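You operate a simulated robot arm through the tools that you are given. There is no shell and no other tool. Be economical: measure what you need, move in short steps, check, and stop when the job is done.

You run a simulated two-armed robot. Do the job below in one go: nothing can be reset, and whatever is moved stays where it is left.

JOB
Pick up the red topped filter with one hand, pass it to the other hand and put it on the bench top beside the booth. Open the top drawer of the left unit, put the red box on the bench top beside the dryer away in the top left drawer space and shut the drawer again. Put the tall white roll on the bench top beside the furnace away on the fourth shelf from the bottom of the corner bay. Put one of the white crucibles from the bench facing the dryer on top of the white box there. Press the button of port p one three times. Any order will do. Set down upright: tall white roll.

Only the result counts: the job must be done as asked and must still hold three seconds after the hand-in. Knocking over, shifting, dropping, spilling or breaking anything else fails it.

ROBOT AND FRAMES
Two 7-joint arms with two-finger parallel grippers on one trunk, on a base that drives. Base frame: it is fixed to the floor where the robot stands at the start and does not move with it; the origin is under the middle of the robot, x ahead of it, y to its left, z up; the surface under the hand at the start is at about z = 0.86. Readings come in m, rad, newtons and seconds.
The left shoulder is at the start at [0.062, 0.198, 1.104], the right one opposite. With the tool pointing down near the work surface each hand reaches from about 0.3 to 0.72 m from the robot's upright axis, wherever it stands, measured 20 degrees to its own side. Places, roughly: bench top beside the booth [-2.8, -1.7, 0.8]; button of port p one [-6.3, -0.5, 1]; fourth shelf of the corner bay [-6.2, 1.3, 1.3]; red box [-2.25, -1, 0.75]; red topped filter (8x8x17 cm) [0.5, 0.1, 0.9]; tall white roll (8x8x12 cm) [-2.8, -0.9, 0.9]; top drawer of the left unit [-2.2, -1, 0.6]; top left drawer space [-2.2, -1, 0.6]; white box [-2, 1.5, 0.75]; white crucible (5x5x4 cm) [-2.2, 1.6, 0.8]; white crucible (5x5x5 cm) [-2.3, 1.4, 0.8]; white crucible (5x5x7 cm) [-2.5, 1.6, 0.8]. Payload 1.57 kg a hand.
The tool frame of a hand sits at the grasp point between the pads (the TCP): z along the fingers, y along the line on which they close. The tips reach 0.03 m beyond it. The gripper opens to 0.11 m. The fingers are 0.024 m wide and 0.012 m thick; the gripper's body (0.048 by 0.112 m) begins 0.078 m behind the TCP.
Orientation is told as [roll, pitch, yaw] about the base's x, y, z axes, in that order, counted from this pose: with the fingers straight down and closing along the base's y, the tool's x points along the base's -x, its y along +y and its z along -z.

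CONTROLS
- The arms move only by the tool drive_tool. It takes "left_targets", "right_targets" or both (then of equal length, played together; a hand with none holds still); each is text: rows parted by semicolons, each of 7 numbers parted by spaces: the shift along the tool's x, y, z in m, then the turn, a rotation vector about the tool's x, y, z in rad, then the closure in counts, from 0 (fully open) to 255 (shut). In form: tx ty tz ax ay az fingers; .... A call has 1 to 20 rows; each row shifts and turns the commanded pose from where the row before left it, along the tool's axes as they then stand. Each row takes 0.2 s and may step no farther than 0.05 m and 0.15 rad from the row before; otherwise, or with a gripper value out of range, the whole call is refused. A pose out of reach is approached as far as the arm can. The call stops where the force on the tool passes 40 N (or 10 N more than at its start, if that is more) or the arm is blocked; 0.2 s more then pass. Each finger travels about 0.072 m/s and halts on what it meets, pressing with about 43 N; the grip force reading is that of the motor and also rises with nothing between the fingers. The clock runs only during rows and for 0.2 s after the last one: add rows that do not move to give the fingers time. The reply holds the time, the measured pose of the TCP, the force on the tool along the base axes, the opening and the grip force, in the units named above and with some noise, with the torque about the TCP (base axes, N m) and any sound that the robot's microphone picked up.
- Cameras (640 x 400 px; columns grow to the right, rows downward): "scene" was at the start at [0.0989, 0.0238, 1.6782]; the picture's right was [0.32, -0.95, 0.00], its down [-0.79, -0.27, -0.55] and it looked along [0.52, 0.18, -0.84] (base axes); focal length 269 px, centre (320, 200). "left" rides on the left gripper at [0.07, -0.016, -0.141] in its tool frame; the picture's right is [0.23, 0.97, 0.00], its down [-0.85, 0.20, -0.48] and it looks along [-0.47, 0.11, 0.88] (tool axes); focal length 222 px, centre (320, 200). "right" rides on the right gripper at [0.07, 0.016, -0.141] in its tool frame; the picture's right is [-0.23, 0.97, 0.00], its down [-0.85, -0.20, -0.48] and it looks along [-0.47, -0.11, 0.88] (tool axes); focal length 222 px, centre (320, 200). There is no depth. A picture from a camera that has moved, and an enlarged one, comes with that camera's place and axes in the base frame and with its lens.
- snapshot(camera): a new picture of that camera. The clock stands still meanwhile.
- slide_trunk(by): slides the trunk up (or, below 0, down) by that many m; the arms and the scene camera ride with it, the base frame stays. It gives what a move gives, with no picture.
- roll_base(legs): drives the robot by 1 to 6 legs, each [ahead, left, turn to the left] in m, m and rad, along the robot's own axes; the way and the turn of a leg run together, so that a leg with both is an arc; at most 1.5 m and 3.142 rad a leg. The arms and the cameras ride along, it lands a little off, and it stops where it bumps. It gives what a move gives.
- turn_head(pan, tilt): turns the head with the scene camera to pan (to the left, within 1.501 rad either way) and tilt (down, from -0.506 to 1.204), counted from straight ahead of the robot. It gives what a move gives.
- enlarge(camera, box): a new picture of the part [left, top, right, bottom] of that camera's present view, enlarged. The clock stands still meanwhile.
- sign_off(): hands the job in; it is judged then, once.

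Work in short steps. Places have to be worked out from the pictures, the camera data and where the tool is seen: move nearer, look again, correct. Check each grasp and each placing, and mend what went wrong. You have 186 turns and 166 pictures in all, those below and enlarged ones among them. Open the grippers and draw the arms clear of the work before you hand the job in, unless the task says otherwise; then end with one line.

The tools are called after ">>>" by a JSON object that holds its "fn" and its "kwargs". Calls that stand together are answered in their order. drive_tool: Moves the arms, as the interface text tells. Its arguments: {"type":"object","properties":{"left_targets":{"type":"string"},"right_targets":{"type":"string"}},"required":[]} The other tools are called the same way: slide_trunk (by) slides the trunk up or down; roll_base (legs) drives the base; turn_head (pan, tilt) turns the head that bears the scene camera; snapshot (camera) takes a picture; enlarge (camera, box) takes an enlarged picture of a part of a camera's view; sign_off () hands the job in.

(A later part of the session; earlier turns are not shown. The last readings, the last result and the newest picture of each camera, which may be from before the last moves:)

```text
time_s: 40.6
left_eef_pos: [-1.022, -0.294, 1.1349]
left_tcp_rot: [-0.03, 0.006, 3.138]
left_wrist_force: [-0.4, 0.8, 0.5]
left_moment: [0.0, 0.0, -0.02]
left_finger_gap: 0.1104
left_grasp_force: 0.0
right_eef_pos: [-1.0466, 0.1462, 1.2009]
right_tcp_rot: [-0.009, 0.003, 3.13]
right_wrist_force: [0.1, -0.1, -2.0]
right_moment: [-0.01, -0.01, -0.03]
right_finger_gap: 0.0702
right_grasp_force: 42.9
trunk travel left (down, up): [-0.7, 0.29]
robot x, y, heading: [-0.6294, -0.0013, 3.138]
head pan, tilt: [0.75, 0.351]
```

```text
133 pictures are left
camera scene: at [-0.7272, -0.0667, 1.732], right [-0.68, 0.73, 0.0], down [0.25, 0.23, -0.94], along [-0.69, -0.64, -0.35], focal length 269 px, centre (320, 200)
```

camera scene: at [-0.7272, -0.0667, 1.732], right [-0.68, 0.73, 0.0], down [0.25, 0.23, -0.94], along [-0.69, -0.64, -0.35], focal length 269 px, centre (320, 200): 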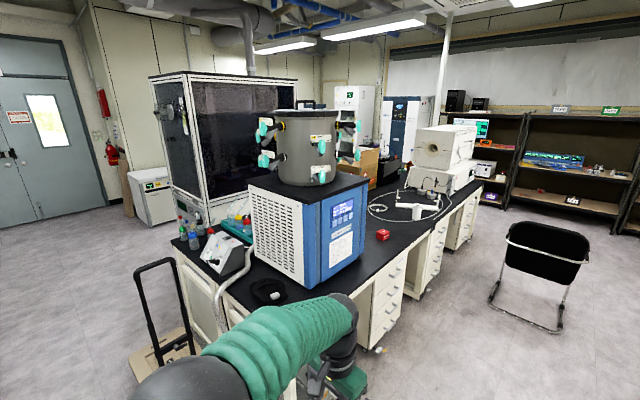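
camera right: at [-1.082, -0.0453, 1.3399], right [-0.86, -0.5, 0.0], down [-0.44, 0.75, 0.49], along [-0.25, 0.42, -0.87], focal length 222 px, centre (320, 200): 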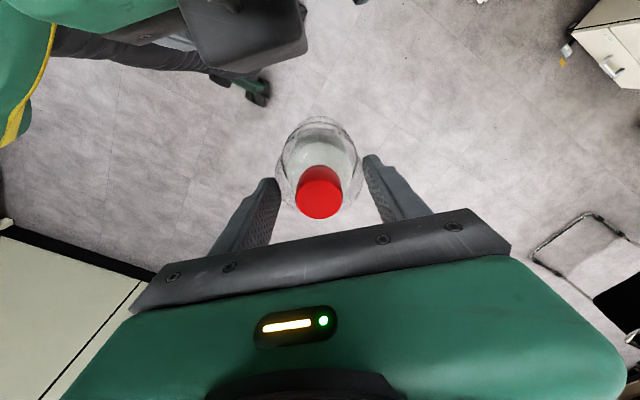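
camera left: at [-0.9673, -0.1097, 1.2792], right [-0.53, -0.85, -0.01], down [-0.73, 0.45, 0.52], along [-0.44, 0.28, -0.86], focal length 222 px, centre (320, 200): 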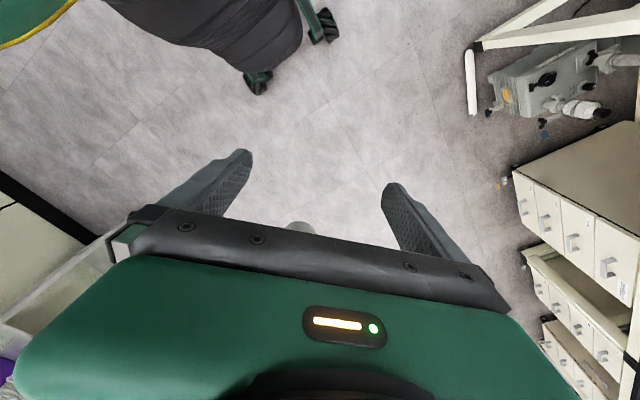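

The island with the dryer, red box and furnace lies to my left, and the booth is behind it. I drive along the aisle to x≈−1.95 and turn to face the island to study it.

>>> {"fn": "roll_base", "kwargs": {"legs": [[1.3, -0.15, 0], [0, 0, 1.571]]}}

>>> {"fn": "turn_head", "kwargs": {"pan": 0, "tilt": 0.45}}

>>> {"fn": "snapshot", "kwargs": {"camera": "scene"}}

```text
time_s: 51.0
left_eef_pos: [-1.6255, -0.2549, 1.1354]
left_tcp_rot: [-0.032, 0.006, -1.557]
left_wrist_force: [-0.3, 0.4, -0.1]
left_moment: [0.01, 0.0, 0.03]
left_finger_gap: 0.1101
left_grasp_force: 0.1
right_eef_pos: [-2.0658, -0.2858, 1.2004]
right_tcp_rot: [-0.008, 0.004, -1.568]
right_wrist_force: [-0.8, 0.0, -2.8]
right_moment: [-0.03, -0.01, -0.05]
right_finger_gap: 0.07
right_grasp_force: 42.6
trunk travel left (down, up): [-0.7, 0.29]
robot x, y, heading: [-1.9217, 0.1381, -1.558]
head pan, tilt: [0.75, 0.351]
```

```text
time_s: 52.1
left_eef_pos: [-1.6257, -0.2539, 1.1367]
left_tcp_rot: [-0.033, 0.006, -1.557]
left_wrist_force: [-0.3, 0.0, 0.2]
left_moment: [-0.02, 0.01, 0.01]
left_finger_gap: 0.1097
left_grasp_force: 0.0
right_eef_pos: [-2.0651, -0.2848, 1.2013]
right_tcp_rot: [-0.009, 0.001, -1.569]
right_wrist_force: [-0.4, 1.0, -1.0]
right_moment: [0.0, 0.0, -0.01]
right_finger_gap: 0.07
right_grasp_force: 43.3
trunk travel left (down, up): [-0.7, 0.29]
robot x, y, heading: [-1.9198, 0.1371, -1.558]
head pan, tilt: [0.0, 0.45]
```

```text
132 pictures are left
camera scene: at [-1.9219, 0.0129, 1.7228], right [-1.0, -0.01, 0.0], down [-0.01, 0.44, -0.9], along [0.01, -0.9, -0.44], focal length 269 px, centre (320, 200)
```

scene: 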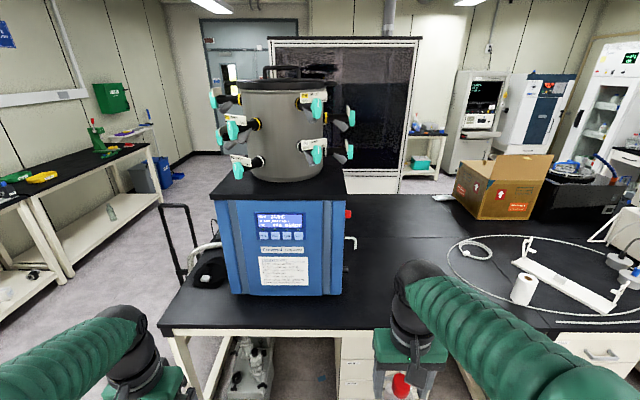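

The island spans y≈−0.74 to −2.04 and the booth is across the far aisle, so the filter has to be placed from the far side. I strafe to the island's left end and drive down past it.

>>> {"fn": "roll_base", "kwargs": {"legs": [[0, 1.5, 0], [0.9, 0, 0]]}}

>>> {"fn": "snapshot", "kwargs": {"camera": "scene"}}

>>> {"fn": "turn_head", "kwargs": {"pan": -0.7, "tilt": 0.5}}

>>> {"fn": "snapshot", "kwargs": {"camera": "scene"}}

```text
time_s: 64.0
left_eef_pos: [-0.0825, -1.1393, 1.1348]
left_tcp_rot: [-0.031, 0.004, -1.549]
left_wrist_force: [0.4, -0.3, -0.2]
left_moment: [-0.02, 0.03, -0.01]
left_finger_gap: 0.1102
left_grasp_force: 0.1
right_eef_pos: [-0.5229, -1.1751, 1.2006]
right_tcp_rot: [-0.008, 0.0, -1.562]
right_wrist_force: [-0.5, 0.4, -2.5]
right_moment: [0.01, -0.01, 0.0]
right_finger_gap: 0.0699
right_grasp_force: 42.5
trunk travel left (down, up): [-0.7, 0.29]
robot x, y, heading: [-0.3863, -0.7489, -1.551]
head pan, tilt: [0.0, 0.45]
```

```text
131 pictures are left
camera scene: at [-0.3816, -0.8752, 1.7229], right [-1.0, -0.02, 0.0], down [-0.01, 0.44, -0.9], along [0.02, -0.9, -0.44], focal length 269 px, centre (320, 200)
```

scene: 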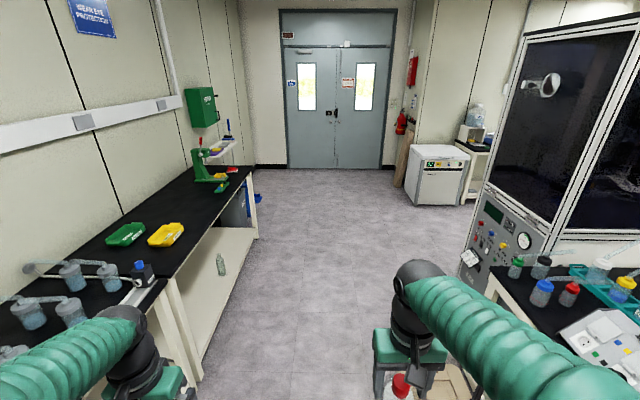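

```text
time_s: 65.1
left_eef_pos: [-0.0829, -1.1399, 1.135]
left_tcp_rot: [-0.029, 0.003, -1.547]
left_wrist_force: [-0.3, 0.1, 0.6]
left_moment: [-0.03, 0.0, 0.03]
left_finger_gap: 0.1101
left_grasp_force: 0.1
right_eef_pos: [-0.5227, -1.1744, 1.2008]
right_tcp_rot: [-0.009, 0.001, -1.56]
right_wrist_force: [0.5, 0.0, -1.5]
right_moment: [0.07, -0.01, -0.05]
right_finger_gap: 0.0701
right_grasp_force: 43.3
trunk travel left (down, up): [-0.7, 0.29]
robot x, y, heading: [-0.3851, -0.7536, -1.552]
head pan, tilt: [-0.7, 0.499]
```

```text
130 pictures are left
camera scene: at [-0.4405, -0.8552, 1.7184], right [-0.78, 0.63, 0.0], down [0.3, 0.37, -0.88], along [-0.55, -0.68, -0.48], focal length 269 px, centre (320, 200)
```

scene: 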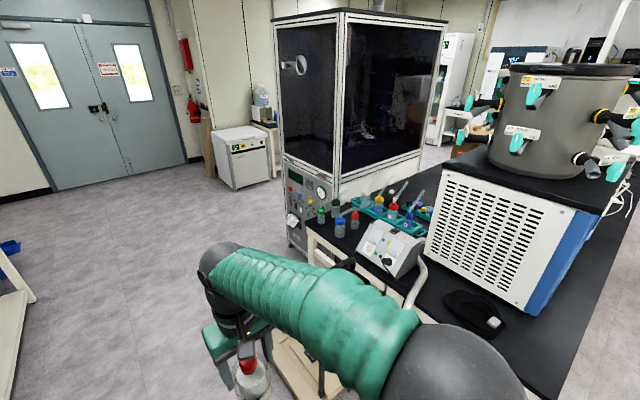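

The booth occupies about x −1.5 to −2.45 and y −2.0 to −2.65, with a wide aisle behind it. I drive past the island's end, turn west and look.

>>> {"fn": "roll_base", "kwargs": {"legs": [[1.35, 0, 0], [1.3, 0, 0], [0, 0, -1.571]]}}

>>> {"fn": "turn_head", "kwargs": {"pan": -0.2, "tilt": 0.3}}

>>> {"fn": "snapshot", "kwargs": {"camera": "scene"}}

```text
time_s: 81.8
left_eef_pos: [-0.7293, -3.7106, 1.1357]
left_tcp_rot: [-0.032, 0.003, -3.126]
left_wrist_force: [-0.2, 1.0, -0.4]
left_moment: [0.01, 0.02, -0.03]
left_finger_gap: 0.1099
left_grasp_force: 0.0
right_eef_pos: [-0.7617, -3.2701, 1.2005]
right_tcp_rot: [-0.009, 0.002, -3.135]
right_wrist_force: [-0.4, 0.8, -2.4]
right_moment: [0.0, 0.01, 0.01]
right_finger_gap: 0.0698
right_grasp_force: 42.7
trunk travel left (down, up): [-0.7, 0.29]
robot x, y, heading: [-0.3351, -3.4125, -3.124]
head pan, tilt: [-0.7, 0.499]
```

```text
time_s: 82.8
left_eef_pos: [-0.728, -3.71, 1.1348]
left_tcp_rot: [-0.032, 0.002, -3.125]
left_wrist_force: [0.5, 0.8, 0.5]
left_moment: [0.0, -0.01, 0.01]
left_finger_gap: 0.1098
left_grasp_force: 0.1
right_eef_pos: [-0.7611, -3.2695, 1.2015]
right_tcp_rot: [-0.009, 0.002, -3.138]
right_wrist_force: [0.2, 0.1, -1.5]
right_moment: [0.0, 0.0, -0.01]
right_finger_gap: 0.0703
right_grasp_force: 43.0
trunk travel left (down, up): [-0.7, 0.29]
robot x, y, heading: [-0.3372, -3.4108, -3.126]
head pan, tilt: [-0.201, 0.3]
```

```text
129 pictures are left
camera scene: at [-0.4637, -3.3955, 1.7367], right [0.18, 0.98, 0.0], down [0.29, -0.05, -0.95], along [-0.94, 0.18, -0.3], focal length 269 px, centre (320, 200)
```

scene: 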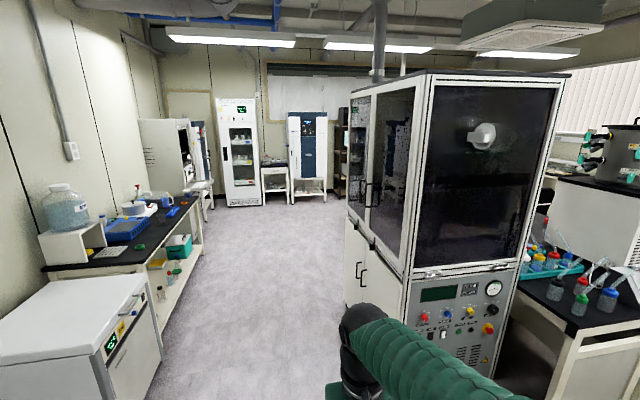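

The aisle is clear. I drive west to x≈−2.85 and turn to face the island's far side.

>>> {"fn": "roll_base", "kwargs": {"legs": [[1.3, 0, 0], [1.25, 0, 0], [0, 0, -1.585]]}}

>>> {"fn": "turn_head", "kwargs": {"pan": 0, "tilt": 0.5}}

>>> {"fn": "snapshot", "kwargs": {"camera": "scene"}}

```text
time_s: 99.1
left_eef_pos: [-3.1817, -3.0291, 1.1351]
left_tcp_rot: [-0.032, 0.003, 1.555]
left_wrist_force: [-0.6, 0.9, 0.7]
left_moment: [0.02, 0.01, 0.01]
left_finger_gap: 0.1101
left_grasp_force: 0.2
right_eef_pos: [-2.7403, -3.0105, 1.2018]
right_tcp_rot: [-0.011, 0.002, 1.544]
right_wrist_force: [0.4, -1.1, -1.6]
right_moment: [0.0, 0.01, -0.02]
right_finger_gap: 0.07
right_grasp_force: 43.2
trunk travel left (down, up): [-0.7, 0.29]
robot x, y, heading: [-2.894, -3.4303, 1.558]
head pan, tilt: [-0.201, 0.3]
```

```text
time_s: 99.8
left_eef_pos: [-3.1807, -3.0293, 1.1351]
left_tcp_rot: [-0.031, 0.003, 1.555]
left_wrist_force: [-1.1, -0.3, -0.5]
left_moment: [0.0, 0.02, 0.02]
left_finger_gap: 0.1099
left_grasp_force: 0.0
right_eef_pos: [-2.741, -3.0111, 1.2025]
right_tcp_rot: [-0.008, -0.001, 1.544]
right_wrist_force: [0.4, -0.3, -1.3]
right_moment: [-0.01, 0.03, 0.0]
right_finger_gap: 0.0701
right_grasp_force: 43.2
trunk travel left (down, up): [-0.7, 0.29]
robot x, y, heading: [-2.8954, -3.431, 1.55]
head pan, tilt: [0.0, 0.499]
```

```text
128 pictures are left
camera scene: at [-2.8948, -3.3046, 1.7184], right [1.0, -0.02, 0.0], down [-0.01, -0.48, -0.88], along [0.01, 0.88, -0.48], focal length 269 px, centre (320, 200)
```

scene: 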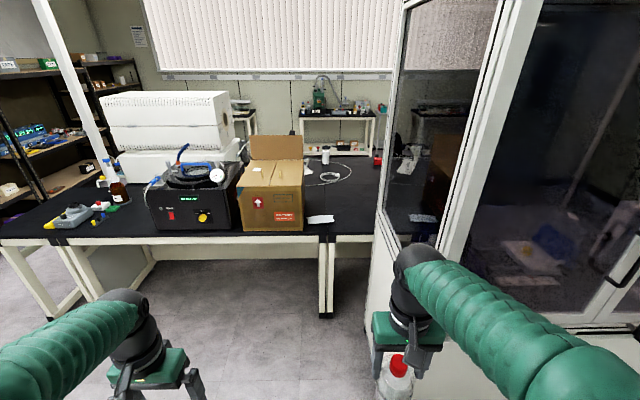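

The free bench patch sits between the white sheet at about (−2.87, −1.8) and the booth, whose wall is at x≈−2.55. I aim for (−2.70, −1.78), raise the left hand well clear and approach partway.

>>> {"fn": "drive_tool", "kwargs": {"left_targets": "0 0 -0.05 0 0 0 0; 0 0 -0.05 0 0 0 0; 0.02 0 -0.05 0 0 0 0; 0.02 0 -0.05 0 0 0 0; 0 0 0 0 0 0 0"}}

>>> {"fn": "roll_base", "kwargs": {"legs": [[0.65, 0.1, 0.015]]}}

>>> {"fn": "turn_head", "kwargs": {"pan": -0.15, "tilt": 0.75}}

>>> {"fn": "snapshot", "kwargs": {"camera": "scene"}}

```text
refused: row 3 steps farther than a row can; nothing moved
```

```text
time_s: 103.5
left_eef_pos: [-3.2782, -2.3811, 1.1366]
left_tcp_rot: [-0.031, 0.002, 1.568]
left_wrist_force: [0.4, -1.0, -0.3]
left_moment: [-0.02, 0.0, -0.01]
left_finger_gap: 0.1102
left_grasp_force: 0.0
right_eef_pos: [-2.8363, -2.3579, 1.2029]
right_tcp_rot: [-0.008, 0.0, 1.557]
right_wrist_force: [0.2, -0.8, -1.2]
right_moment: [0.01, 0.0, 0.0]
right_finger_gap: 0.0701
right_grasp_force: 43.3
trunk travel left (down, up): [-0.7, 0.29]
robot x, y, heading: [-2.9873, -2.7762, 1.567]
head pan, tilt: [0.0, 0.499]
```

```text
time_s: 104.2
left_eef_pos: [-3.2775, -2.3815, 1.1358]
left_tcp_rot: [-0.029, 0.003, 1.568]
left_wrist_force: [0.2, 0.2, 0.8]
left_moment: [0.0, -0.02, 0.01]
left_finger_gap: 0.1098
left_grasp_force: 0.0
right_eef_pos: [-2.8379, -2.3568, 1.2011]
right_tcp_rot: [-0.008, 0.0, 1.558]
right_wrist_force: [-0.4, -0.5, -2.1]
right_moment: [0.01, 0.0, -0.02]
right_finger_gap: 0.0696
right_grasp_force: 43.5
trunk travel left (down, up): [-0.7, 0.29]
robot x, y, heading: [-2.9898, -2.7741, 1.569]
head pan, tilt: [-0.15, 0.75]
```

```text
127 pictures are left
camera scene: at [-2.9758, -2.6609, 1.6964], right [0.99, -0.15, 0.0], down [-0.1, -0.68, -0.73], along [0.11, 0.72, -0.68], focal length 269 px, centre (320, 200)
```

scene: 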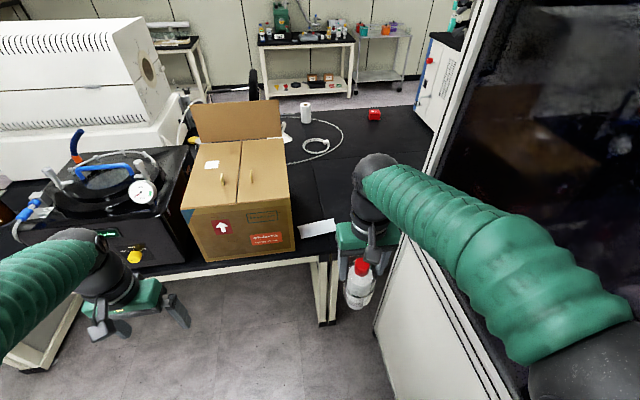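

The right elbow may be close to the booth wall. I shift left first and raise the left hand.

>>> {"fn": "roll_base", "kwargs": {"legs": [[0, 0.12, 0]]}}

>>> {"fn": "drive_tool", "kwargs": {"left_targets": "0 0 -0.05 0 0 0 0; 0 0 -0.05 0 0 0 0; 0 0 -0.05 0 0 0 0; 0 0 -0.05 0 0 0 0; 0.04 0 0 0 0 0 0; 0.04 0 0 0 0 0 0; 0 0 0 0 0 0 0"}}

>>> {"fn": "roll_base", "kwargs": {"legs": [[0.42, 0, -0.36]]}}

>>> {"fn": "turn_head", "kwargs": {"pan": -0.2, "tilt": 0.95}}

>>> {"fn": "snapshot", "kwargs": {"camera": "scene"}}

```text
time_s: 105.5
left_eef_pos: [-3.3659, -2.3808, 1.1434]
left_tcp_rot: [-0.007, 0.001, 1.564]
left_wrist_force: [2.1, 0.5, 0.1]
left_moment: [-0.01, 0.17, -0.01]
left_finger_gap: 0.1101
left_grasp_force: 0.1
right_eef_pos: [-2.9241, -2.3581, 1.1971]
right_tcp_rot: [0.014, -0.002, 1.552]
right_wrist_force: [2.8, 0.0, -2.5]
right_moment: [-0.01, 0.17, -0.03]
right_finger_gap: 0.0698
right_grasp_force: 43.1
trunk travel left (down, up): [-0.7, 0.29]
robot x, y, heading: [-3.1015, -2.7759, 1.563]
head pan, tilt: [-0.15, 0.75]
```

```text
time_s: 107.1
left_eef_pos: [-3.3868, -2.4572, 1.3411]
left_tcp_rot: [-0.022, 0.003, 1.563]
left_wrist_force: [0.2, 0.9, 0.0]
left_moment: [-0.02, 0.02, -0.01]
left_finger_gap: 0.1101
left_grasp_force: 0.0
right_eef_pos: [-2.9397, -2.3557, 1.1998]
right_tcp_rot: [-0.002, 0.001, 1.548]
right_wrist_force: [-0.3, 0.3, -2.4]
right_moment: [0.04, 0.0, 0.01]
right_finger_gap: 0.0699
right_grasp_force: 43.2
trunk travel left (down, up): [-0.7, 0.29]
robot x, y, heading: [-3.1015, -2.7771, 1.561]
head pan, tilt: [-0.15, 0.75]
```

```text
time_s: 109.7
left_eef_pos: [-3.1905, -1.9635, 1.3383]
left_tcp_rot: [-0.029, -0.001, 1.203]
left_wrist_force: [0.1, -0.9, 0.4]
left_moment: [-0.01, 0.0, 0.0]
left_finger_gap: 0.1104
left_grasp_force: 0.1
right_eef_pos: [-2.7359, -2.0249, 1.2034]
right_tcp_rot: [-0.009, -0.004, 1.189]
right_wrist_force: [0.0, 0.9, -2.4]
right_moment: [0.02, -0.01, -0.04]
right_finger_gap: 0.0698
right_grasp_force: 43.2
trunk travel left (down, up): [-0.7, 0.29]
robot x, y, heading: [-3.0255, -2.3619, 1.203]
head pan, tilt: [-0.15, 0.75]
```

```text
time_s: 110.4
left_eef_pos: [-3.1915, -1.9604, 1.3372]
left_tcp_rot: [-0.032, 0.0, 1.205]
left_wrist_force: [-0.2, 0.6, 0.1]
left_moment: [-0.01, 0.01, -0.03]
left_finger_gap: 0.11
left_grasp_force: 0.1
right_eef_pos: [-2.7366, -2.0225, 1.2015]
right_tcp_rot: [-0.01, -0.001, 1.191]
right_wrist_force: [-0.6, 0.6, -2.5]
right_moment: [0.0, 0.01, -0.02]
right_finger_gap: 0.0699
right_grasp_force: 43.0
trunk travel left (down, up): [-0.7, 0.29]
robot x, y, heading: [-3.0259, -2.3627, 1.205]
head pan, tilt: [-0.201, 0.949]
```

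```text
126 pictures are left
camera scene: at [-2.9746, -2.2702, 1.681], right [0.84, -0.54, 0.0], down [-0.44, -0.69, -0.58], along [0.31, 0.49, -0.81], focal length 269 px, centre (320, 200)
```

scene: 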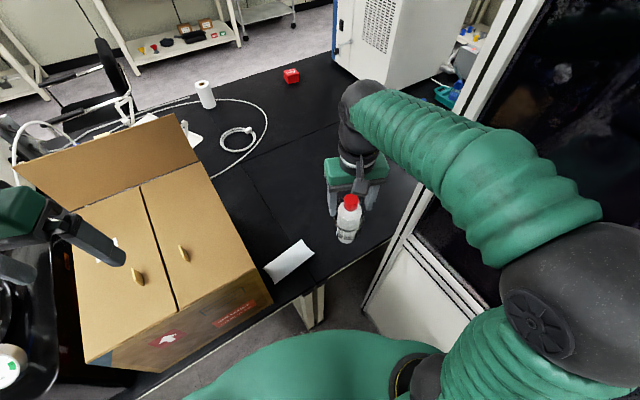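

The filter can go at about (−2.68, −1.83), clear of the sheet's corner at (−2.78, −1.87). I move over that spot at height.

>>> {"fn": "drive_tool", "kwargs": {"right_targets": "-0.0494 0.0042 0 0 0 0 255; -0.0494 0.0042 0 0 0 0 255; -0.0494 0.0042 0 0 0 0 255; -0.0494 0.0042 0 0 0 0 255; 0 0 0.04 0 0 0 255; 0 0 0.04 0 0 0 255; 0 0 0.04 0 0 0 255; 0 0 0.04 0 0 0 255; 0 0 0 0 0 0 255"}}

>>> {"fn": "snapshot", "kwargs": {"camera": "scene"}}

>>> {"fn": "snapshot", "kwargs": {"camera": "right"}}

```text
time_s: 112.4
left_eef_pos: [-3.1935, -1.961, 1.3383]
left_tcp_rot: [-0.034, 0.0, 1.203]
left_wrist_force: [0.1, 0.5, -0.6]
left_moment: [0.01, -0.03, -0.01]
left_finger_gap: 0.1101
left_grasp_force: 0.0
right_eef_pos: [-2.6774, -1.8325, 1.043]
right_tcp_rot: [-0.011, -0.003, 1.191]
right_wrist_force: [-0.1, -0.8, -2.6]
right_moment: [0.01, -0.02, 0.02]
right_finger_gap: 0.0699
right_grasp_force: 43.2
trunk travel left (down, up): [-0.7, 0.29]
robot x, y, heading: [-3.0191, -2.3604, 1.207]
head pan, tilt: [-0.201, 0.949]
```

```text
125 pictures are left
camera scene: at [-2.976, -2.2696, 1.681], right [0.84, -0.54, 0.0], down [-0.44, -0.69, -0.58], along [0.31, 0.49, -0.81], focal length 269 px, centre (320, 200)
```

scene: 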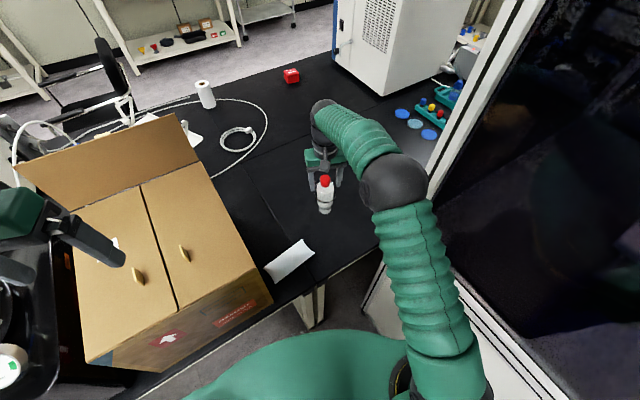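

```text
124 pictures are left
camera right: at [-2.7216, -1.892, 1.1837], right [-0.82, 0.57, -0.01], down [0.5, 0.72, 0.48], along [0.28, 0.39, -0.88], focal length 222 px, centre (320, 200)
```

right: 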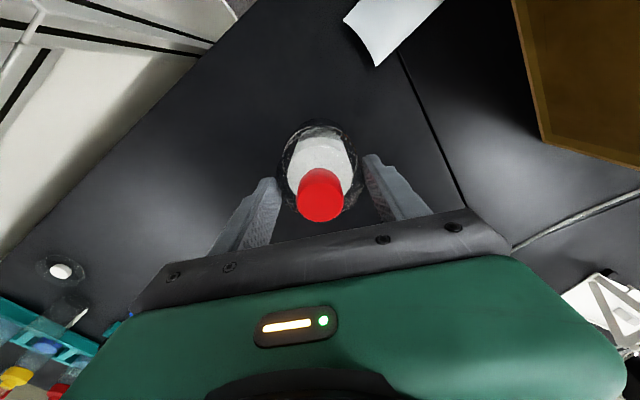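

The spot is clear and the filter's bottom is at about 0.89. I descend gently until it touches.

>>> {"fn": "drive_tool", "kwargs": {"right_targets": "0 0 0.02 0 0 0 255; 0 0 0.02 0 0 0 255; 0 0 0.02 0 0 0 255; 0 0 0.015 0 0 0 255; 0 0 0 0 0 0 255"}}

>>> {"fn": "snapshot", "kwargs": {"camera": "right"}}

>>> {"fn": "enlarge", "kwargs": {"camera": "scene", "box": [260, 130, 400, 218]}}

```text
time_s: 113.6
left_eef_pos: [-3.1937, -1.9599, 1.3371]
left_tcp_rot: [-0.031, 0.0, 1.205]
left_wrist_force: [0.9, -0.3, 0.7]
left_moment: [0.01, 0.0, -0.01]
left_finger_gap: 0.1103
left_grasp_force: 0.0
right_eef_pos: [-2.6764, -1.8332, 0.9667]
right_tcp_rot: [-0.012, -0.001, 1.191]
right_wrist_force: [0.5, -0.2, -2.5]
right_moment: [0.01, -0.01, 0.01]
right_finger_gap: 0.07
right_grasp_force: 43.1
trunk travel left (down, up): [-0.7, 0.29]
robot x, y, heading: [-3.0253, -2.3619, 1.204]
head pan, tilt: [-0.201, 0.949]
```

```text
123 pictures are left
camera right: at [-2.7203, -1.8924, 1.1086], right [-0.82, 0.57, -0.01], down [0.5, 0.72, 0.48], along [0.28, 0.39, -0.88], focal length 222 px, centre (320, 200)
```

right: 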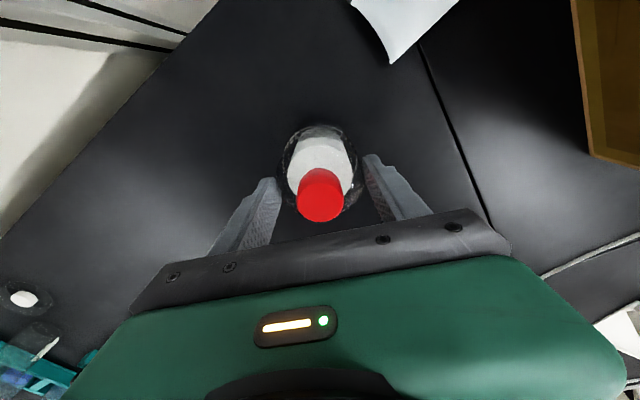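

```text
4.55 times, centred on (330, 174) of scene
camera zoom: at [-2.9755, -2.2685, 1.6809], right [0.84, -0.54, 0.0], down [-0.44, -0.69, -0.58], along [0.31, 0.49, -0.81], focal length 1224 px, centre (274, 318)
```

zoom: 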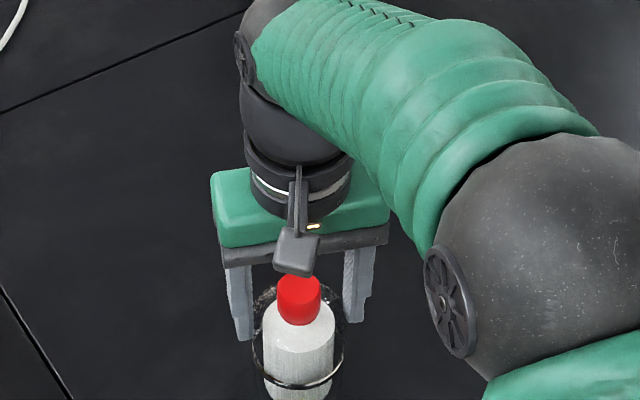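

Still no contact with the bottom at about 0.816. I continue down in 1 cm steps.

>>> {"fn": "drive_tool", "kwargs": {"right_targets": "0 0 0.01 0 0 0 255; 0 0 0.01 0 0 0 255; 0 0 0.01 0 0 0 255; 0 0 0 0 0 0 255"}}

>>> {"fn": "drive_tool", "kwargs": {"right_targets": "0 0 0.006 0 0 0 255; 0 0 0.006 0 0 0 255; 0 0 0 0 0 0 255"}}

```text
time_s: 114.6
left_eef_pos: [-3.1949, -1.962, 1.3383]
left_tcp_rot: [-0.033, 0.0, 1.203]
left_wrist_force: [0.2, 0.6, 0.2]
left_moment: [0.02, 0.01, 0.0]
left_finger_gap: 0.1102
left_grasp_force: 0.0
right_eef_pos: [-2.678, -1.8332, 0.9379]
right_tcp_rot: [-0.013, -0.005, 1.191]
right_wrist_force: [3.3, -0.5, 25.6]
right_moment: [0.36, -0.12, -0.08]
right_finger_gap: 0.0701
right_grasp_force: 43.1
trunk travel left (down, up): [-0.7, 0.29]
robot x, y, heading: [-3.0239, -2.3615, 1.204]
head pan, tilt: [-0.201, 0.949]
```

```text
time_s: 115.0
left_eef_pos: [-3.1947, -1.9626, 1.3386]
left_tcp_rot: [-0.036, -0.001, 1.203]
left_wrist_force: [0.1, 1.0, 0.1]
left_moment: [-0.01, 0.04, -0.02]
left_finger_gap: 0.1101
left_grasp_force: 0.1
right_eef_pos: [-2.6767, -1.8337, 0.9366]
right_tcp_rot: [-0.01, -0.009, 1.191]
right_wrist_force: [-1.5, -8.0, 24.0]
right_moment: [-1.12, 0.78, 0.12]
right_finger_gap: 0.0699
right_grasp_force: 42.7
trunk travel left (down, up): [-0.7, 0.29]
robot x, y, heading: [-3.0252, -2.362, 1.201]
head pan, tilt: [-0.201, 0.949]
stopped in row 2 (right hand): the force on the tool passed its limit at 46 N (the readings are from after the stop); the commanded pose is now the measured one
```

Contact: the bench is at z≈0.787. I ease off 2 mm, open, and raise the hand straight up.

>>> {"fn": "drive_tool", "kwargs": {"right_targets": "0 0 -0.002 0 0 0 255; 0 0 0 0 0 0 120; 0 0 0 0 0 0 60; 0 0 0 0 0 0 0; 0 0 0 0 0 0 0"}}

>>> {"fn": "snapshot", "kwargs": {"camera": "right"}}

```text
time_s: 116.2
left_eef_pos: [-3.1929, -1.9613, 1.3378]
left_tcp_rot: [-0.032, 0.0, 1.205]
left_wrist_force: [0.1, -0.2, 0.1]
left_moment: [-0.01, 0.02, 0.05]
left_finger_gap: 0.11
left_grasp_force: 0.0
right_eef_pos: [-2.677, -1.8318, 0.9368]
right_tcp_rot: [-0.011, -0.006, 1.192]
right_wrist_force: [0.6, -0.2, 0.2]
right_moment: [-0.01, -0.02, 0.02]
right_finger_gap: 0.1101
right_grasp_force: 0.0
trunk travel left (down, up): [-0.7, 0.29]
robot x, y, heading: [-3.0256, -2.3581, 1.203]
head pan, tilt: [-0.201, 0.949]
```

```text
121 pictures are left
camera right: at [-2.7207, -1.8919, 1.0773], right [-0.82, 0.57, -0.01], down [0.5, 0.72, 0.49], along [0.28, 0.39, -0.87], focal length 222 px, centre (320, 200)
```

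right: 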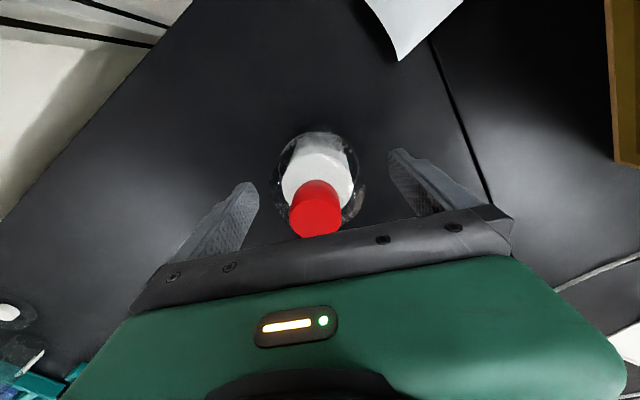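

>>> {"fn": "drive_tool", "kwargs": {"right_targets": "0 0 -0.02 0 0 0 0; 0 0 -0.04 0 0 0 0; 0 0 -0.05 0 0 0 0; 0 0 -0.05 0 0 0 0; 0 0 -0.05 0 0 0 0; 0 0 -0.05 0 0 0 0; 0 0 0 0 0 0 0"}}

>>> {"fn": "snapshot", "kwargs": {"camera": "right"}}

>>> {"fn": "enlarge", "kwargs": {"camera": "scene", "box": [260, 130, 400, 218]}}

```text
time_s: 117.8
left_eef_pos: [-3.1931, -1.9593, 1.3371]
left_tcp_rot: [-0.032, 0.001, 1.203]
left_wrist_force: [0.4, 0.2, 0.5]
left_moment: [0.01, 0.03, -0.02]
left_finger_gap: 0.11
left_grasp_force: 0.1
right_eef_pos: [-2.6815, -1.8347, 1.1978]
right_tcp_rot: [-0.011, -0.006, 1.189]
right_wrist_force: [-0.1, 0.8, -0.2]
right_moment: [0.02, -0.01, 0.01]
right_finger_gap: 0.1101
right_grasp_force: 0.1
trunk travel left (down, up): [-0.7, 0.29]
robot x, y, heading: [-3.0231, -2.3609, 1.208]
head pan, tilt: [-0.201, 0.949]
```

```text
120 pictures are left
camera right: at [-2.7257, -1.8939, 1.3386], right [-0.82, 0.57, -0.01], down [0.5, 0.72, 0.48], along [0.28, 0.39, -0.87], focal length 222 px, centre (320, 200)
```

right: 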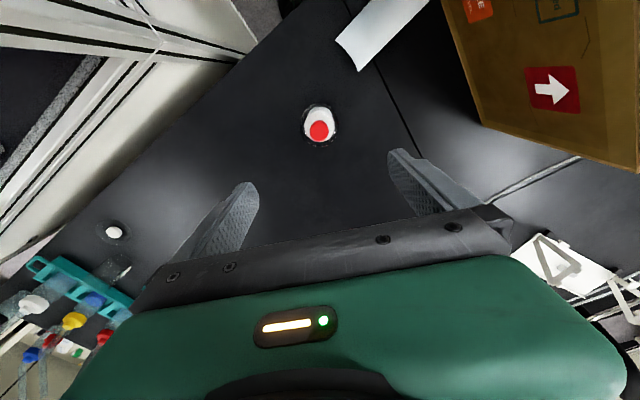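

```text
4.55 times, centred on (330, 174) of scene
camera zoom: at [-2.9755, -2.268, 1.6809], right [0.84, -0.54, 0.0], down [-0.44, -0.69, -0.58], along [0.31, 0.49, -0.81], focal length 1224 px, centre (274, 318)
```

zoom: 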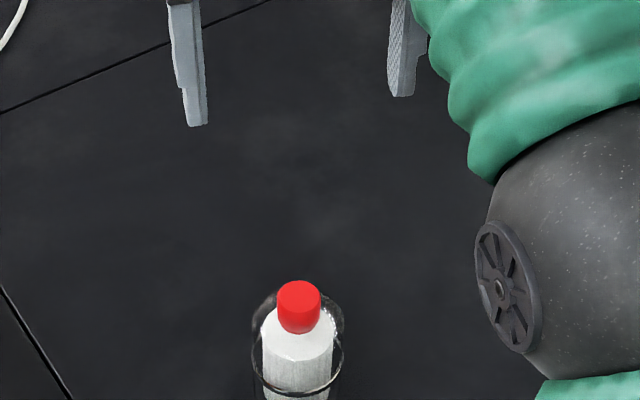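

The filter stands upright on the bench. I back out the way I came, retract the right hand, and look west toward the shelves for the port button.

>>> {"fn": "roll_base", "kwargs": {"legs": [[-0.42, 0, 0.36], [-0.6, 0, 0]]}}

>>> {"fn": "drive_tool", "kwargs": {"right_targets": "0.045 -0.01 0 0 0 0 0; 0.045 -0.01 0 0 0 0 0; 0.045 -0.01 0 0 0 0 0; 0.045 -0.01 0 0 0 0 0; 0 0 0 0 0 0 0"}}

>>> {"fn": "roll_base", "kwargs": {"legs": [[0, 0, 1.571]]}}

>>> {"fn": "turn_head", "kwargs": {"pan": -0.3, "tilt": 0.25}}

>>> {"fn": "snapshot", "kwargs": {"camera": "scene"}}

```text
time_s: 123.4
left_eef_pos: [-3.404, -3.0568, 1.3375]
left_tcp_rot: [-0.034, 0.002, 1.559]
left_wrist_force: [0.5, -0.9, 0.5]
left_moment: [0.01, 0.02, 0.03]
left_finger_gap: 0.1098
left_grasp_force: 0.1
right_eef_pos: [-2.9672, -2.762, 1.197]
right_tcp_rot: [-0.009, -0.006, 1.546]
right_wrist_force: [-0.1, 0.9, 0.3]
right_moment: [0.0, -0.03, 0.01]
right_finger_gap: 0.1098
right_grasp_force: 0.1
trunk travel left (down, up): [-0.7, 0.29]
robot x, y, heading: [-3.1059, -3.3764, 1.562]
head pan, tilt: [-0.201, 0.949]
```

```text
time_s: 124.6
left_eef_pos: [-3.402, -3.0596, 1.3382]
left_tcp_rot: [-0.033, 0.0, 1.56]
left_wrist_force: [0.0, -0.1, 0.4]
left_moment: [0.0, 0.0, 0.01]
left_finger_gap: 0.1099
left_grasp_force: 0.0
right_eef_pos: [-2.9318, -2.944, 1.1967]
right_tcp_rot: [-0.01, -0.005, 1.547]
right_wrist_force: [0.2, -0.2, 0.3]
right_moment: [0.0, 0.0, -0.02]
right_finger_gap: 0.1099
right_grasp_force: 0.0
trunk travel left (down, up): [-0.7, 0.29]
robot x, y, heading: [-3.1062, -3.3758, 1.562]
head pan, tilt: [-0.201, 0.949]
```

```text
time_s: 128.8
left_eef_pos: [-3.4211, -3.6724, 1.3387]
left_tcp_rot: [-0.033, -0.001, 3.129]
left_wrist_force: [0.7, -0.3, -0.2]
left_moment: [0.02, 0.01, -0.02]
left_finger_gap: 0.1101
left_grasp_force: 0.1
right_eef_pos: [-3.5358, -3.2012, 1.1983]
right_tcp_rot: [-0.011, -0.007, 3.117]
right_wrist_force: [0.4, -0.6, 0.4]
right_moment: [0.01, 0.03, 0.0]
right_finger_gap: 0.11
right_grasp_force: 0.1
trunk travel left (down, up): [-0.7, 0.29]
robot x, y, heading: [-3.1027, -3.3753, 3.133]
head pan, tilt: [-0.201, 0.949]
```

```text
time_s: 129.9
left_eef_pos: [-3.4205, -3.6726, 1.3385]
left_tcp_rot: [-0.033, 0.001, 3.129]
left_wrist_force: [-0.1, 1.0, -0.1]
left_moment: [-0.05, 0.06, 0.0]
left_finger_gap: 0.1101
left_grasp_force: 0.1
right_eef_pos: [-3.5357, -3.2012, 1.1978]
right_tcp_rot: [-0.01, -0.007, 3.117]
right_wrist_force: [-0.2, 0.6, -0.2]
right_moment: [-0.02, 0.02, -0.04]
right_finger_gap: 0.11
right_grasp_force: 0.0
trunk travel left (down, up): [-0.7, 0.29]
robot x, y, heading: [-3.1095, -3.3781, 3.132]
head pan, tilt: [-0.3, 0.25]
```

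```text
118 pictures are left
camera scene: at [-3.2278, -3.3478, 1.7415], right [0.31, 0.95, 0.0], down [0.24, -0.08, -0.97], along [-0.92, 0.3, -0.25], focal length 269 px, centre (320, 200)
```

scene: 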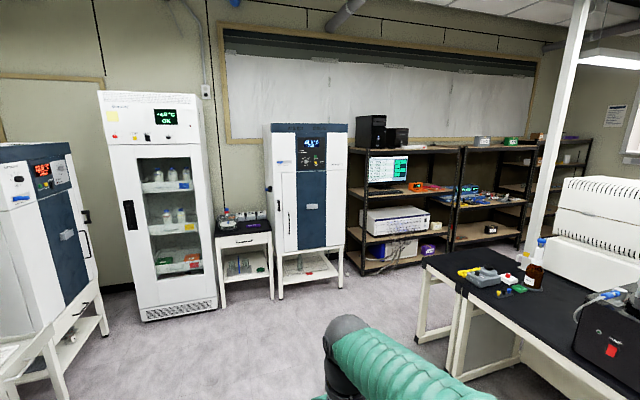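

The shelving runs along x≈−5.8 and the electronics on the second bay should hold port p one. The island's west end is at x≈−4.7, so I drive west and then north between the island and the shelves.

>>> {"fn": "roll_base", "kwargs": {"legs": [[1.2, 0, 0], [0.9, 0, 0], [0, 0, -1.571], [1.4, 0, 0]]}}

>>> {"fn": "turn_head", "kwargs": {"pan": 0.5, "tilt": 0.35}}

>>> {"fn": "snapshot", "kwargs": {"camera": "scene"}}

```text
time_s: 150.7
left_eef_pos: [-5.494, -1.6454, 1.3385]
left_tcp_rot: [-0.033, 0.001, 1.565]
left_wrist_force: [-0.2, -0.2, -0.1]
left_moment: [0.02, -0.02, -0.03]
left_finger_gap: 0.1098
left_grasp_force: 0.1
right_eef_pos: [-5.0223, -1.5277, 1.198]
right_tcp_rot: [-0.012, -0.006, 1.551]
right_wrist_force: [0.7, -0.1, -0.1]
right_moment: [-0.04, 0.02, 0.0]
right_finger_gap: 0.1098
right_grasp_force: 0.1
trunk travel left (down, up): [-0.7, 0.29]
robot x, y, heading: [-5.1926, -1.9581, 1.566]
head pan, tilt: [-0.3, 0.25]
```

```text
time_s: 151.8
left_eef_pos: [-5.4923, -1.645, 1.3382]
left_tcp_rot: [-0.033, 0.002, 1.564]
left_wrist_force: [-0.4, -0.7, -0.5]
left_moment: [0.01, -0.01, -0.01]
left_finger_gap: 0.11
left_grasp_force: 0.1
right_eef_pos: [-5.0229, -1.5279, 1.1993]
right_tcp_rot: [-0.01, -0.007, 1.553]
right_wrist_force: [0.5, 0.1, -0.1]
right_moment: [-0.02, 0.0, 0.02]
right_finger_gap: 0.11
right_grasp_force: 0.0
trunk travel left (down, up): [-0.7, 0.29]
robot x, y, heading: [-5.1969, -1.957, 1.567]
head pan, tilt: [0.499, 0.351]
```

```text
117 pictures are left
camera scene: at [-5.24, -1.8449, 1.7321], right [0.88, 0.47, 0.0], down [0.16, -0.3, -0.94], along [-0.44, 0.83, -0.34], focal length 269 px, centre (320, 200)
```

scene: 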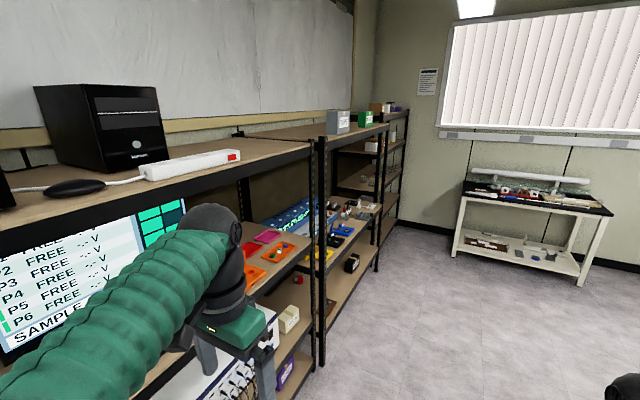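

I go on north to y≈−0.5, keeping off the shelves, and turn to face them.

>>> {"fn": "roll_base", "kwargs": {"legs": [[1.45, -0.2, 0], [0, 0, 1.571]]}}

>>> {"fn": "turn_head", "kwargs": {"pan": 0, "tilt": 0.5}}

>>> {"fn": "snapshot", "kwargs": {"camera": "scene"}}

```text
time_s: 163.1
left_eef_pos: [-5.2834, -0.7829, 1.3393]
left_tcp_rot: [-0.033, 0.0, 3.122]
left_wrist_force: [1.0, 0.1, 0.4]
left_moment: [0.0, 0.03, 0.02]
left_finger_gap: 0.1103
left_grasp_force: 0.0
right_eef_pos: [-5.3948, -0.3113, 1.1982]
right_tcp_rot: [-0.01, -0.006, 3.109]
right_wrist_force: [-0.5, 0.3, 0.9]
right_moment: [-0.02, 0.01, -0.04]
right_finger_gap: 0.1098
right_grasp_force: 0.1
trunk travel left (down, up): [-0.7, 0.29]
robot x, y, heading: [-4.9671, -0.4911, 3.126]
head pan, tilt: [0.499, 0.351]
```

```text
time_s: 164.0
left_eef_pos: [-5.2826, -0.7829, 1.3375]
left_tcp_rot: [-0.034, 0.0, 3.12]
left_wrist_force: [0.0, 0.0, -0.2]
left_moment: [0.0, -0.03, 0.01]
left_finger_gap: 0.11
left_grasp_force: 0.1
right_eef_pos: [-5.3932, -0.3116, 1.1975]
right_tcp_rot: [-0.01, -0.008, 3.108]
right_wrist_force: [0.7, 0.0, 0.1]
right_moment: [0.0, -0.03, 0.02]
right_finger_gap: 0.1098
right_grasp_force: 0.0
trunk travel left (down, up): [-0.7, 0.29]
robot x, y, heading: [-4.9663, -0.486, 3.12]
head pan, tilt: [0.0, 0.499]
```

```text
116 pictures are left
camera scene: at [-5.0897, -0.4872, 1.7185], right [0.02, 1.0, 0.0], down [0.48, -0.01, -0.88], along [-0.88, 0.02, -0.48], focal length 269 px, centre (320, 200)
```

scene: 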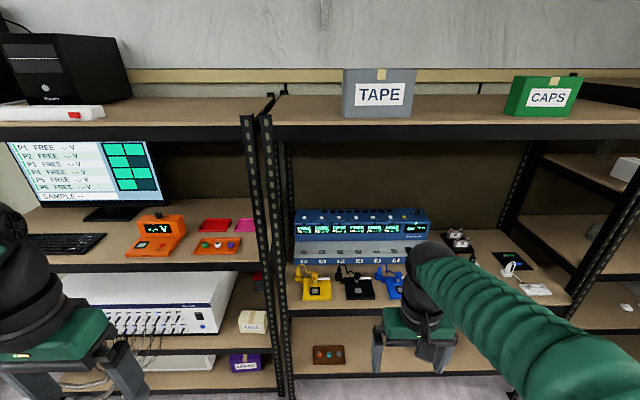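

Blue instrument with six channels on the second bay. I zoom in on it to find the P1 button.

>>> {"fn": "enlarge", "kwargs": {"camera": "scene", "box": [280, 195, 440, 310]}}

>>> {"fn": "enlarge", "kwargs": {"camera": "scene", "box": [0, 130, 200, 260]}}

```text
3.48 times, centred on (360, 252) of scene
camera zoom: at [-5.0897, -0.4872, 1.7185], right [0.02, 1.0, 0.0], down [0.48, -0.01, -0.88], along [-0.88, 0.02, -0.48], focal length 936 px, centre (181, 17)
```

zoom: 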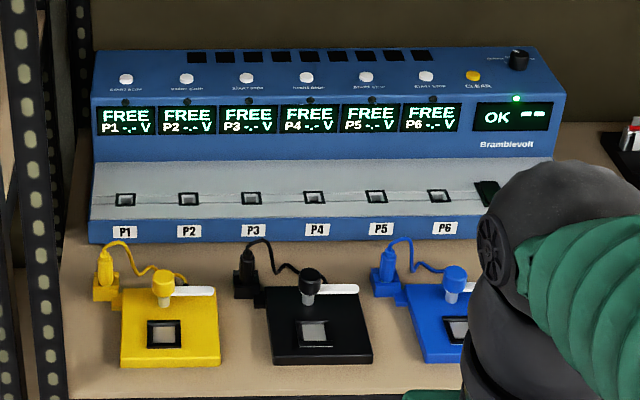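

```text
3.08 times, centred on (100, 195) of scene
camera zoom: at [-5.0897, -0.4872, 1.7185], right [0.02, 1.0, 0.0], down [0.48, -0.01, -0.88], along [-0.88, 0.02, -0.48], focal length 828 px, centre (997, 215)
```

zoom: 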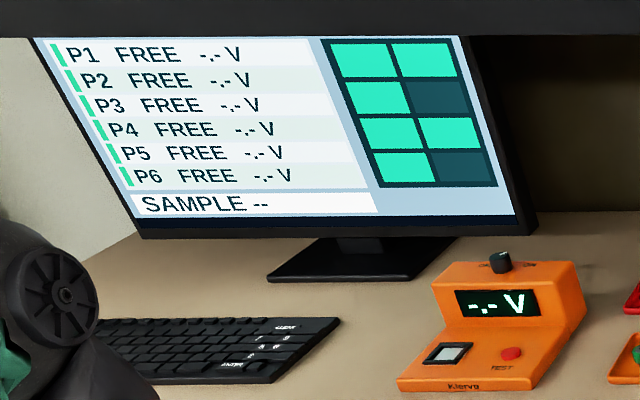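

The white START/STOP button above P1 is at roughly (−6.23, −0.54, 1.0), facing up and slightly forward. I tilt the right hand to about 30° below horizontal with closed fingers and then approach.

>>> {"fn": "drive_tool", "kwargs": {"right_targets": "-0.05 0 0 0 0 0 255; -0.05 0 0 0 0 0 255; -0.05 0 0 0 0 0 255; 0 0 0 0 -0.15 0 255; 0 0 0 0 -0.15 0 255; 0 0 0 0 -0.15 0 255; 0 0 0 0 -0.15 0 255; 0 0 0 0 -0.15 0 255; 0 0 0 0 -0.15 0 255; 0 0 0 0 -0.147 0 255; 0 0 0 0 0 0 255"}}

>>> {"fn": "snapshot", "kwargs": {"camera": "scene"}}

```text
time_s: 166.4
left_eef_pos: [-5.2801, -0.7844, 1.3384]
left_tcp_rot: [-0.035, 0.0, 3.122]
left_wrist_force: [0.2, 0.7, 0.0]
left_moment: [-0.01, 0.03, -0.01]
left_finger_gap: 0.1101
left_grasp_force: 0.0
right_eef_pos: [-5.5422, -0.3082, 1.2008]
right_tcp_rot: [-0.022, -1.056, 3.128]
right_wrist_force: [0.1, 0.6, -0.1]
right_moment: [0.02, -0.03, 0.02]
right_finger_gap: 0.0001
right_grasp_force: 21.0
trunk travel left (down, up): [-0.7, 0.29]
robot x, y, heading: [-4.9634, -0.4907, 3.121]
head pan, tilt: [0.0, 0.499]
```

```text
113 pictures are left
camera scene: at [-5.0877, -0.4894, 1.7186], right [0.02, 1.0, 0.0], down [0.48, -0.01, -0.88], along [-0.88, 0.02, -0.48], focal length 269 px, centre (320, 200)
```

scene: 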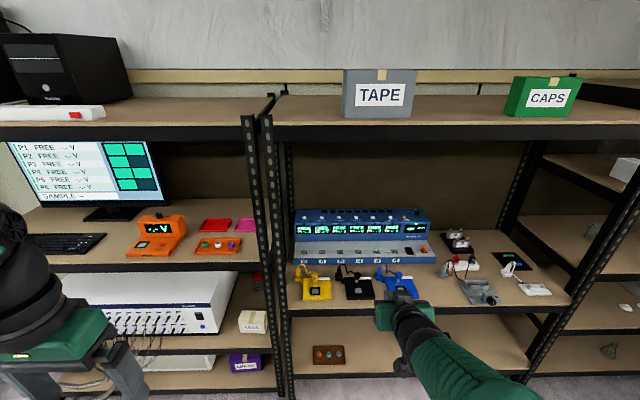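

Next I shift left 0.22 m and forward 0.3 m, then look again.

>>> {"fn": "roll_base", "kwargs": {"legs": [[0.3, 0.2, 0.015]]}}

>>> {"fn": "turn_head", "kwargs": {"pan": -0.3, "tilt": 0.6}}

>>> {"fn": "snapshot", "kwargs": {"camera": "scene"}}

>>> {"fn": "snapshot", "kwargs": {"camera": "right"}}

```text
time_s: 168.7
left_eef_pos: [-5.5794, -0.9821, 1.3389]
left_tcp_rot: [-0.031, -0.001, -3.141]
left_wrist_force: [-0.3, 1.0, 0.3]
left_moment: [0.0, 0.01, 0.01]
left_finger_gap: 0.1097
left_grasp_force: 0.1
right_eef_pos: [-5.8504, -0.5125, 1.2005]
right_tcp_rot: [-0.017, -1.056, -3.143]
right_wrist_force: [-0.9, 0.6, -0.8]
right_moment: [-0.01, 0.02, 0.05]
right_finger_gap: 0.0
right_grasp_force: 20.5
trunk travel left (down, up): [-0.7, 0.29]
robot x, y, heading: [-5.2703, -0.6864, -3.14]
head pan, tilt: [0.0, 0.499]
```

```text
time_s: 169.5
left_eef_pos: [-5.5814, -0.9841, 1.3379]
left_tcp_rot: [-0.034, 0.001, -3.141]
left_wrist_force: [-0.8, -0.4, -0.4]
left_moment: [0.0, 0.04, 0.01]
left_finger_gap: 0.1101
left_grasp_force: 0.2
right_eef_pos: [-5.8525, -0.5126, 1.1986]
right_tcp_rot: [-0.016, -1.054, -3.139]
right_wrist_force: [-0.9, 0.5, -0.3]
right_moment: [0.02, 0.0, 0.0]
right_finger_gap: 0.0
right_grasp_force: 22.0
trunk travel left (down, up): [-0.7, 0.29]
robot x, y, heading: [-5.2698, -0.6872, -3.141]
head pan, tilt: [-0.3, 0.6]
```

```text
112 pictures are left
camera scene: at [-5.388, -0.6577, 1.7093], right [0.29, 0.96, 0.0], down [0.54, -0.17, -0.82], along [-0.79, 0.24, -0.57], focal length 269 px, centre (320, 200)
```

scene: 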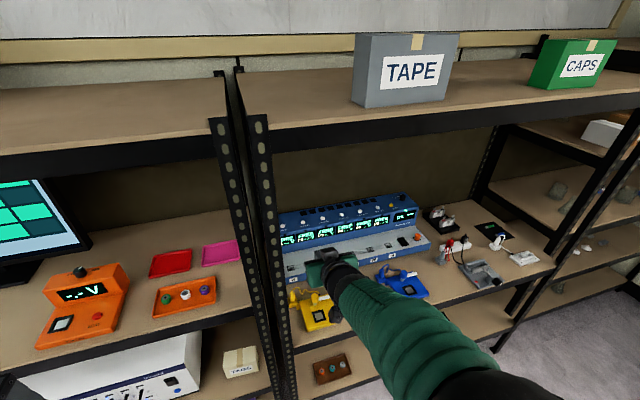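

```text
111 pictures are left
camera right: at [-5.6957, -0.5323, 1.2085], right [-0.13, -0.97, 0.19], down [0.0, 0.19, 0.98], along [-0.99, 0.12, -0.03], focal length 222 px, centre (320, 200)
```

right: 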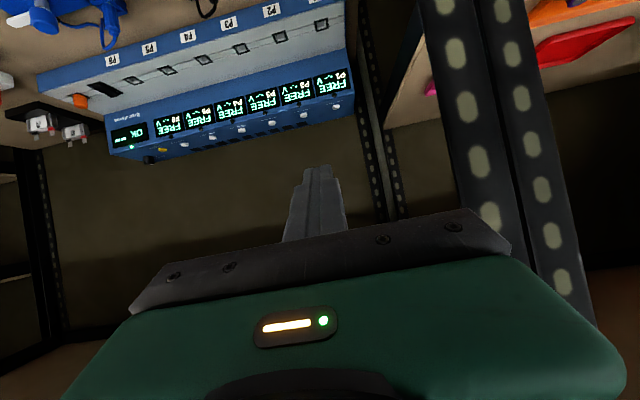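

I zoom both views to triangulate the P1 button precisely.

>>> {"fn": "enlarge", "kwargs": {"camera": "right", "box": [260, 60, 400, 148]}}

>>> {"fn": "enlarge", "kwargs": {"camera": "scene", "box": [260, 180, 400, 268]}}

```text
4.55 times, centred on (330, 104) of right
camera zoom: at [-5.6957, -0.5323, 1.2085], right [-0.13, -0.97, 0.19], down [0.0, 0.19, 0.98], along [-0.99, 0.12, -0.03], focal length 1010 px, centre (274, 636)
```

zoom: 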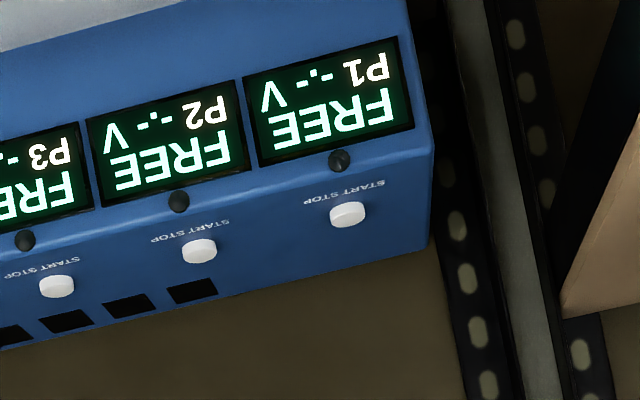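

```text
4.55 times, centred on (330, 224) of scene
camera zoom: at [-5.388, -0.6577, 1.7093], right [0.29, 0.96, 0.0], down [0.54, -0.17, -0.82], along [-0.79, 0.24, -0.57], focal length 1224 px, centre (274, 91)
```

zoom: 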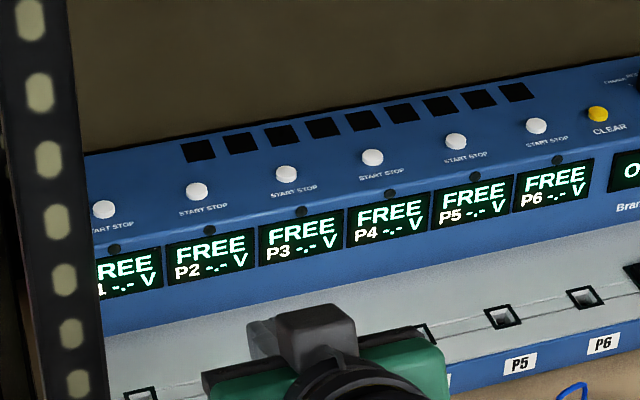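

The two views agree: the button is at (−6.30, −0.551, 0.952). I tuck the left hand back and to the side, then drive in and check the clearance.

>>> {"fn": "drive_tool", "kwargs": {"left_targets": "0.04 0.03 0 0 0 0 0; 0.04 0.03 0 0 0 0 0; 0.04 0.03 0 0 0 0 0; 0.04 0.03 0 0 0 0 0; 0.04 0.03 0 0 0 0 0; 0 0 0 0 0 0 0"}}

>>> {"fn": "roll_base", "kwargs": {"legs": [[0.18, 0.035, 0]]}}

>>> {"fn": "snapshot", "kwargs": {"camera": "scene"}}

```text
time_s: 170.9
left_eef_pos: [-5.3831, -1.1379, 1.3324]
left_tcp_rot: [-0.034, 0.002, 3.142]
left_wrist_force: [-0.2, 0.1, 0.1]
left_moment: [0.01, -0.02, 0.01]
left_finger_gap: 0.1098
left_grasp_force: 0.1
right_eef_pos: [-5.8513, -0.5181, 1.1986]
right_tcp_rot: [-0.025, -1.052, -3.133]
right_wrist_force: [0.4, -0.2, 0.8]
right_moment: [-0.01, 0.0, 0.0]
right_finger_gap: 0.0004
right_grasp_force: 21.3
trunk travel left (down, up): [-0.7, 0.29]
robot x, y, heading: [-5.2709, -0.6835, -3.141]
head pan, tilt: [-0.3, 0.6]
```

```text
time_s: 172.4
left_eef_pos: [-5.5567, -1.1728, 1.3343]
left_tcp_rot: [-0.033, -0.002, -3.138]
left_wrist_force: [1.3, 0.5, 0.4]
left_moment: [0.0, 0.02, -0.02]
left_finger_gap: 0.1098
left_grasp_force: 0.1
right_eef_pos: [-6.0262, -0.5522, 1.2006]
right_tcp_rot: [-0.021, -1.055, -3.136]
right_wrist_force: [-0.1, 0.5, 0.6]
right_moment: [-0.01, 0.0, 0.02]
right_finger_gap: 0.0
right_grasp_force: 21.1
trunk travel left (down, up): [-0.7, 0.29]
robot x, y, heading: [-5.4488, -0.7225, -3.137]
head pan, tilt: [-0.3, 0.6]
```

```text
108 pictures are left
camera scene: at [-5.5597, -0.6966, 1.7098], right [0.29, 0.96, 0.0], down [0.54, -0.17, -0.83], along [-0.79, 0.24, -0.56], focal length 269 px, centre (320, 200)
```

scene: 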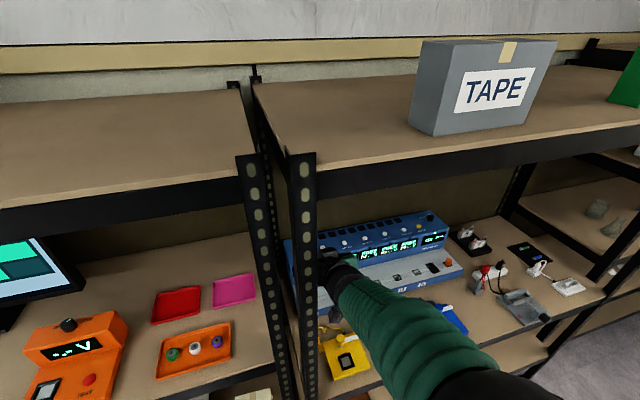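

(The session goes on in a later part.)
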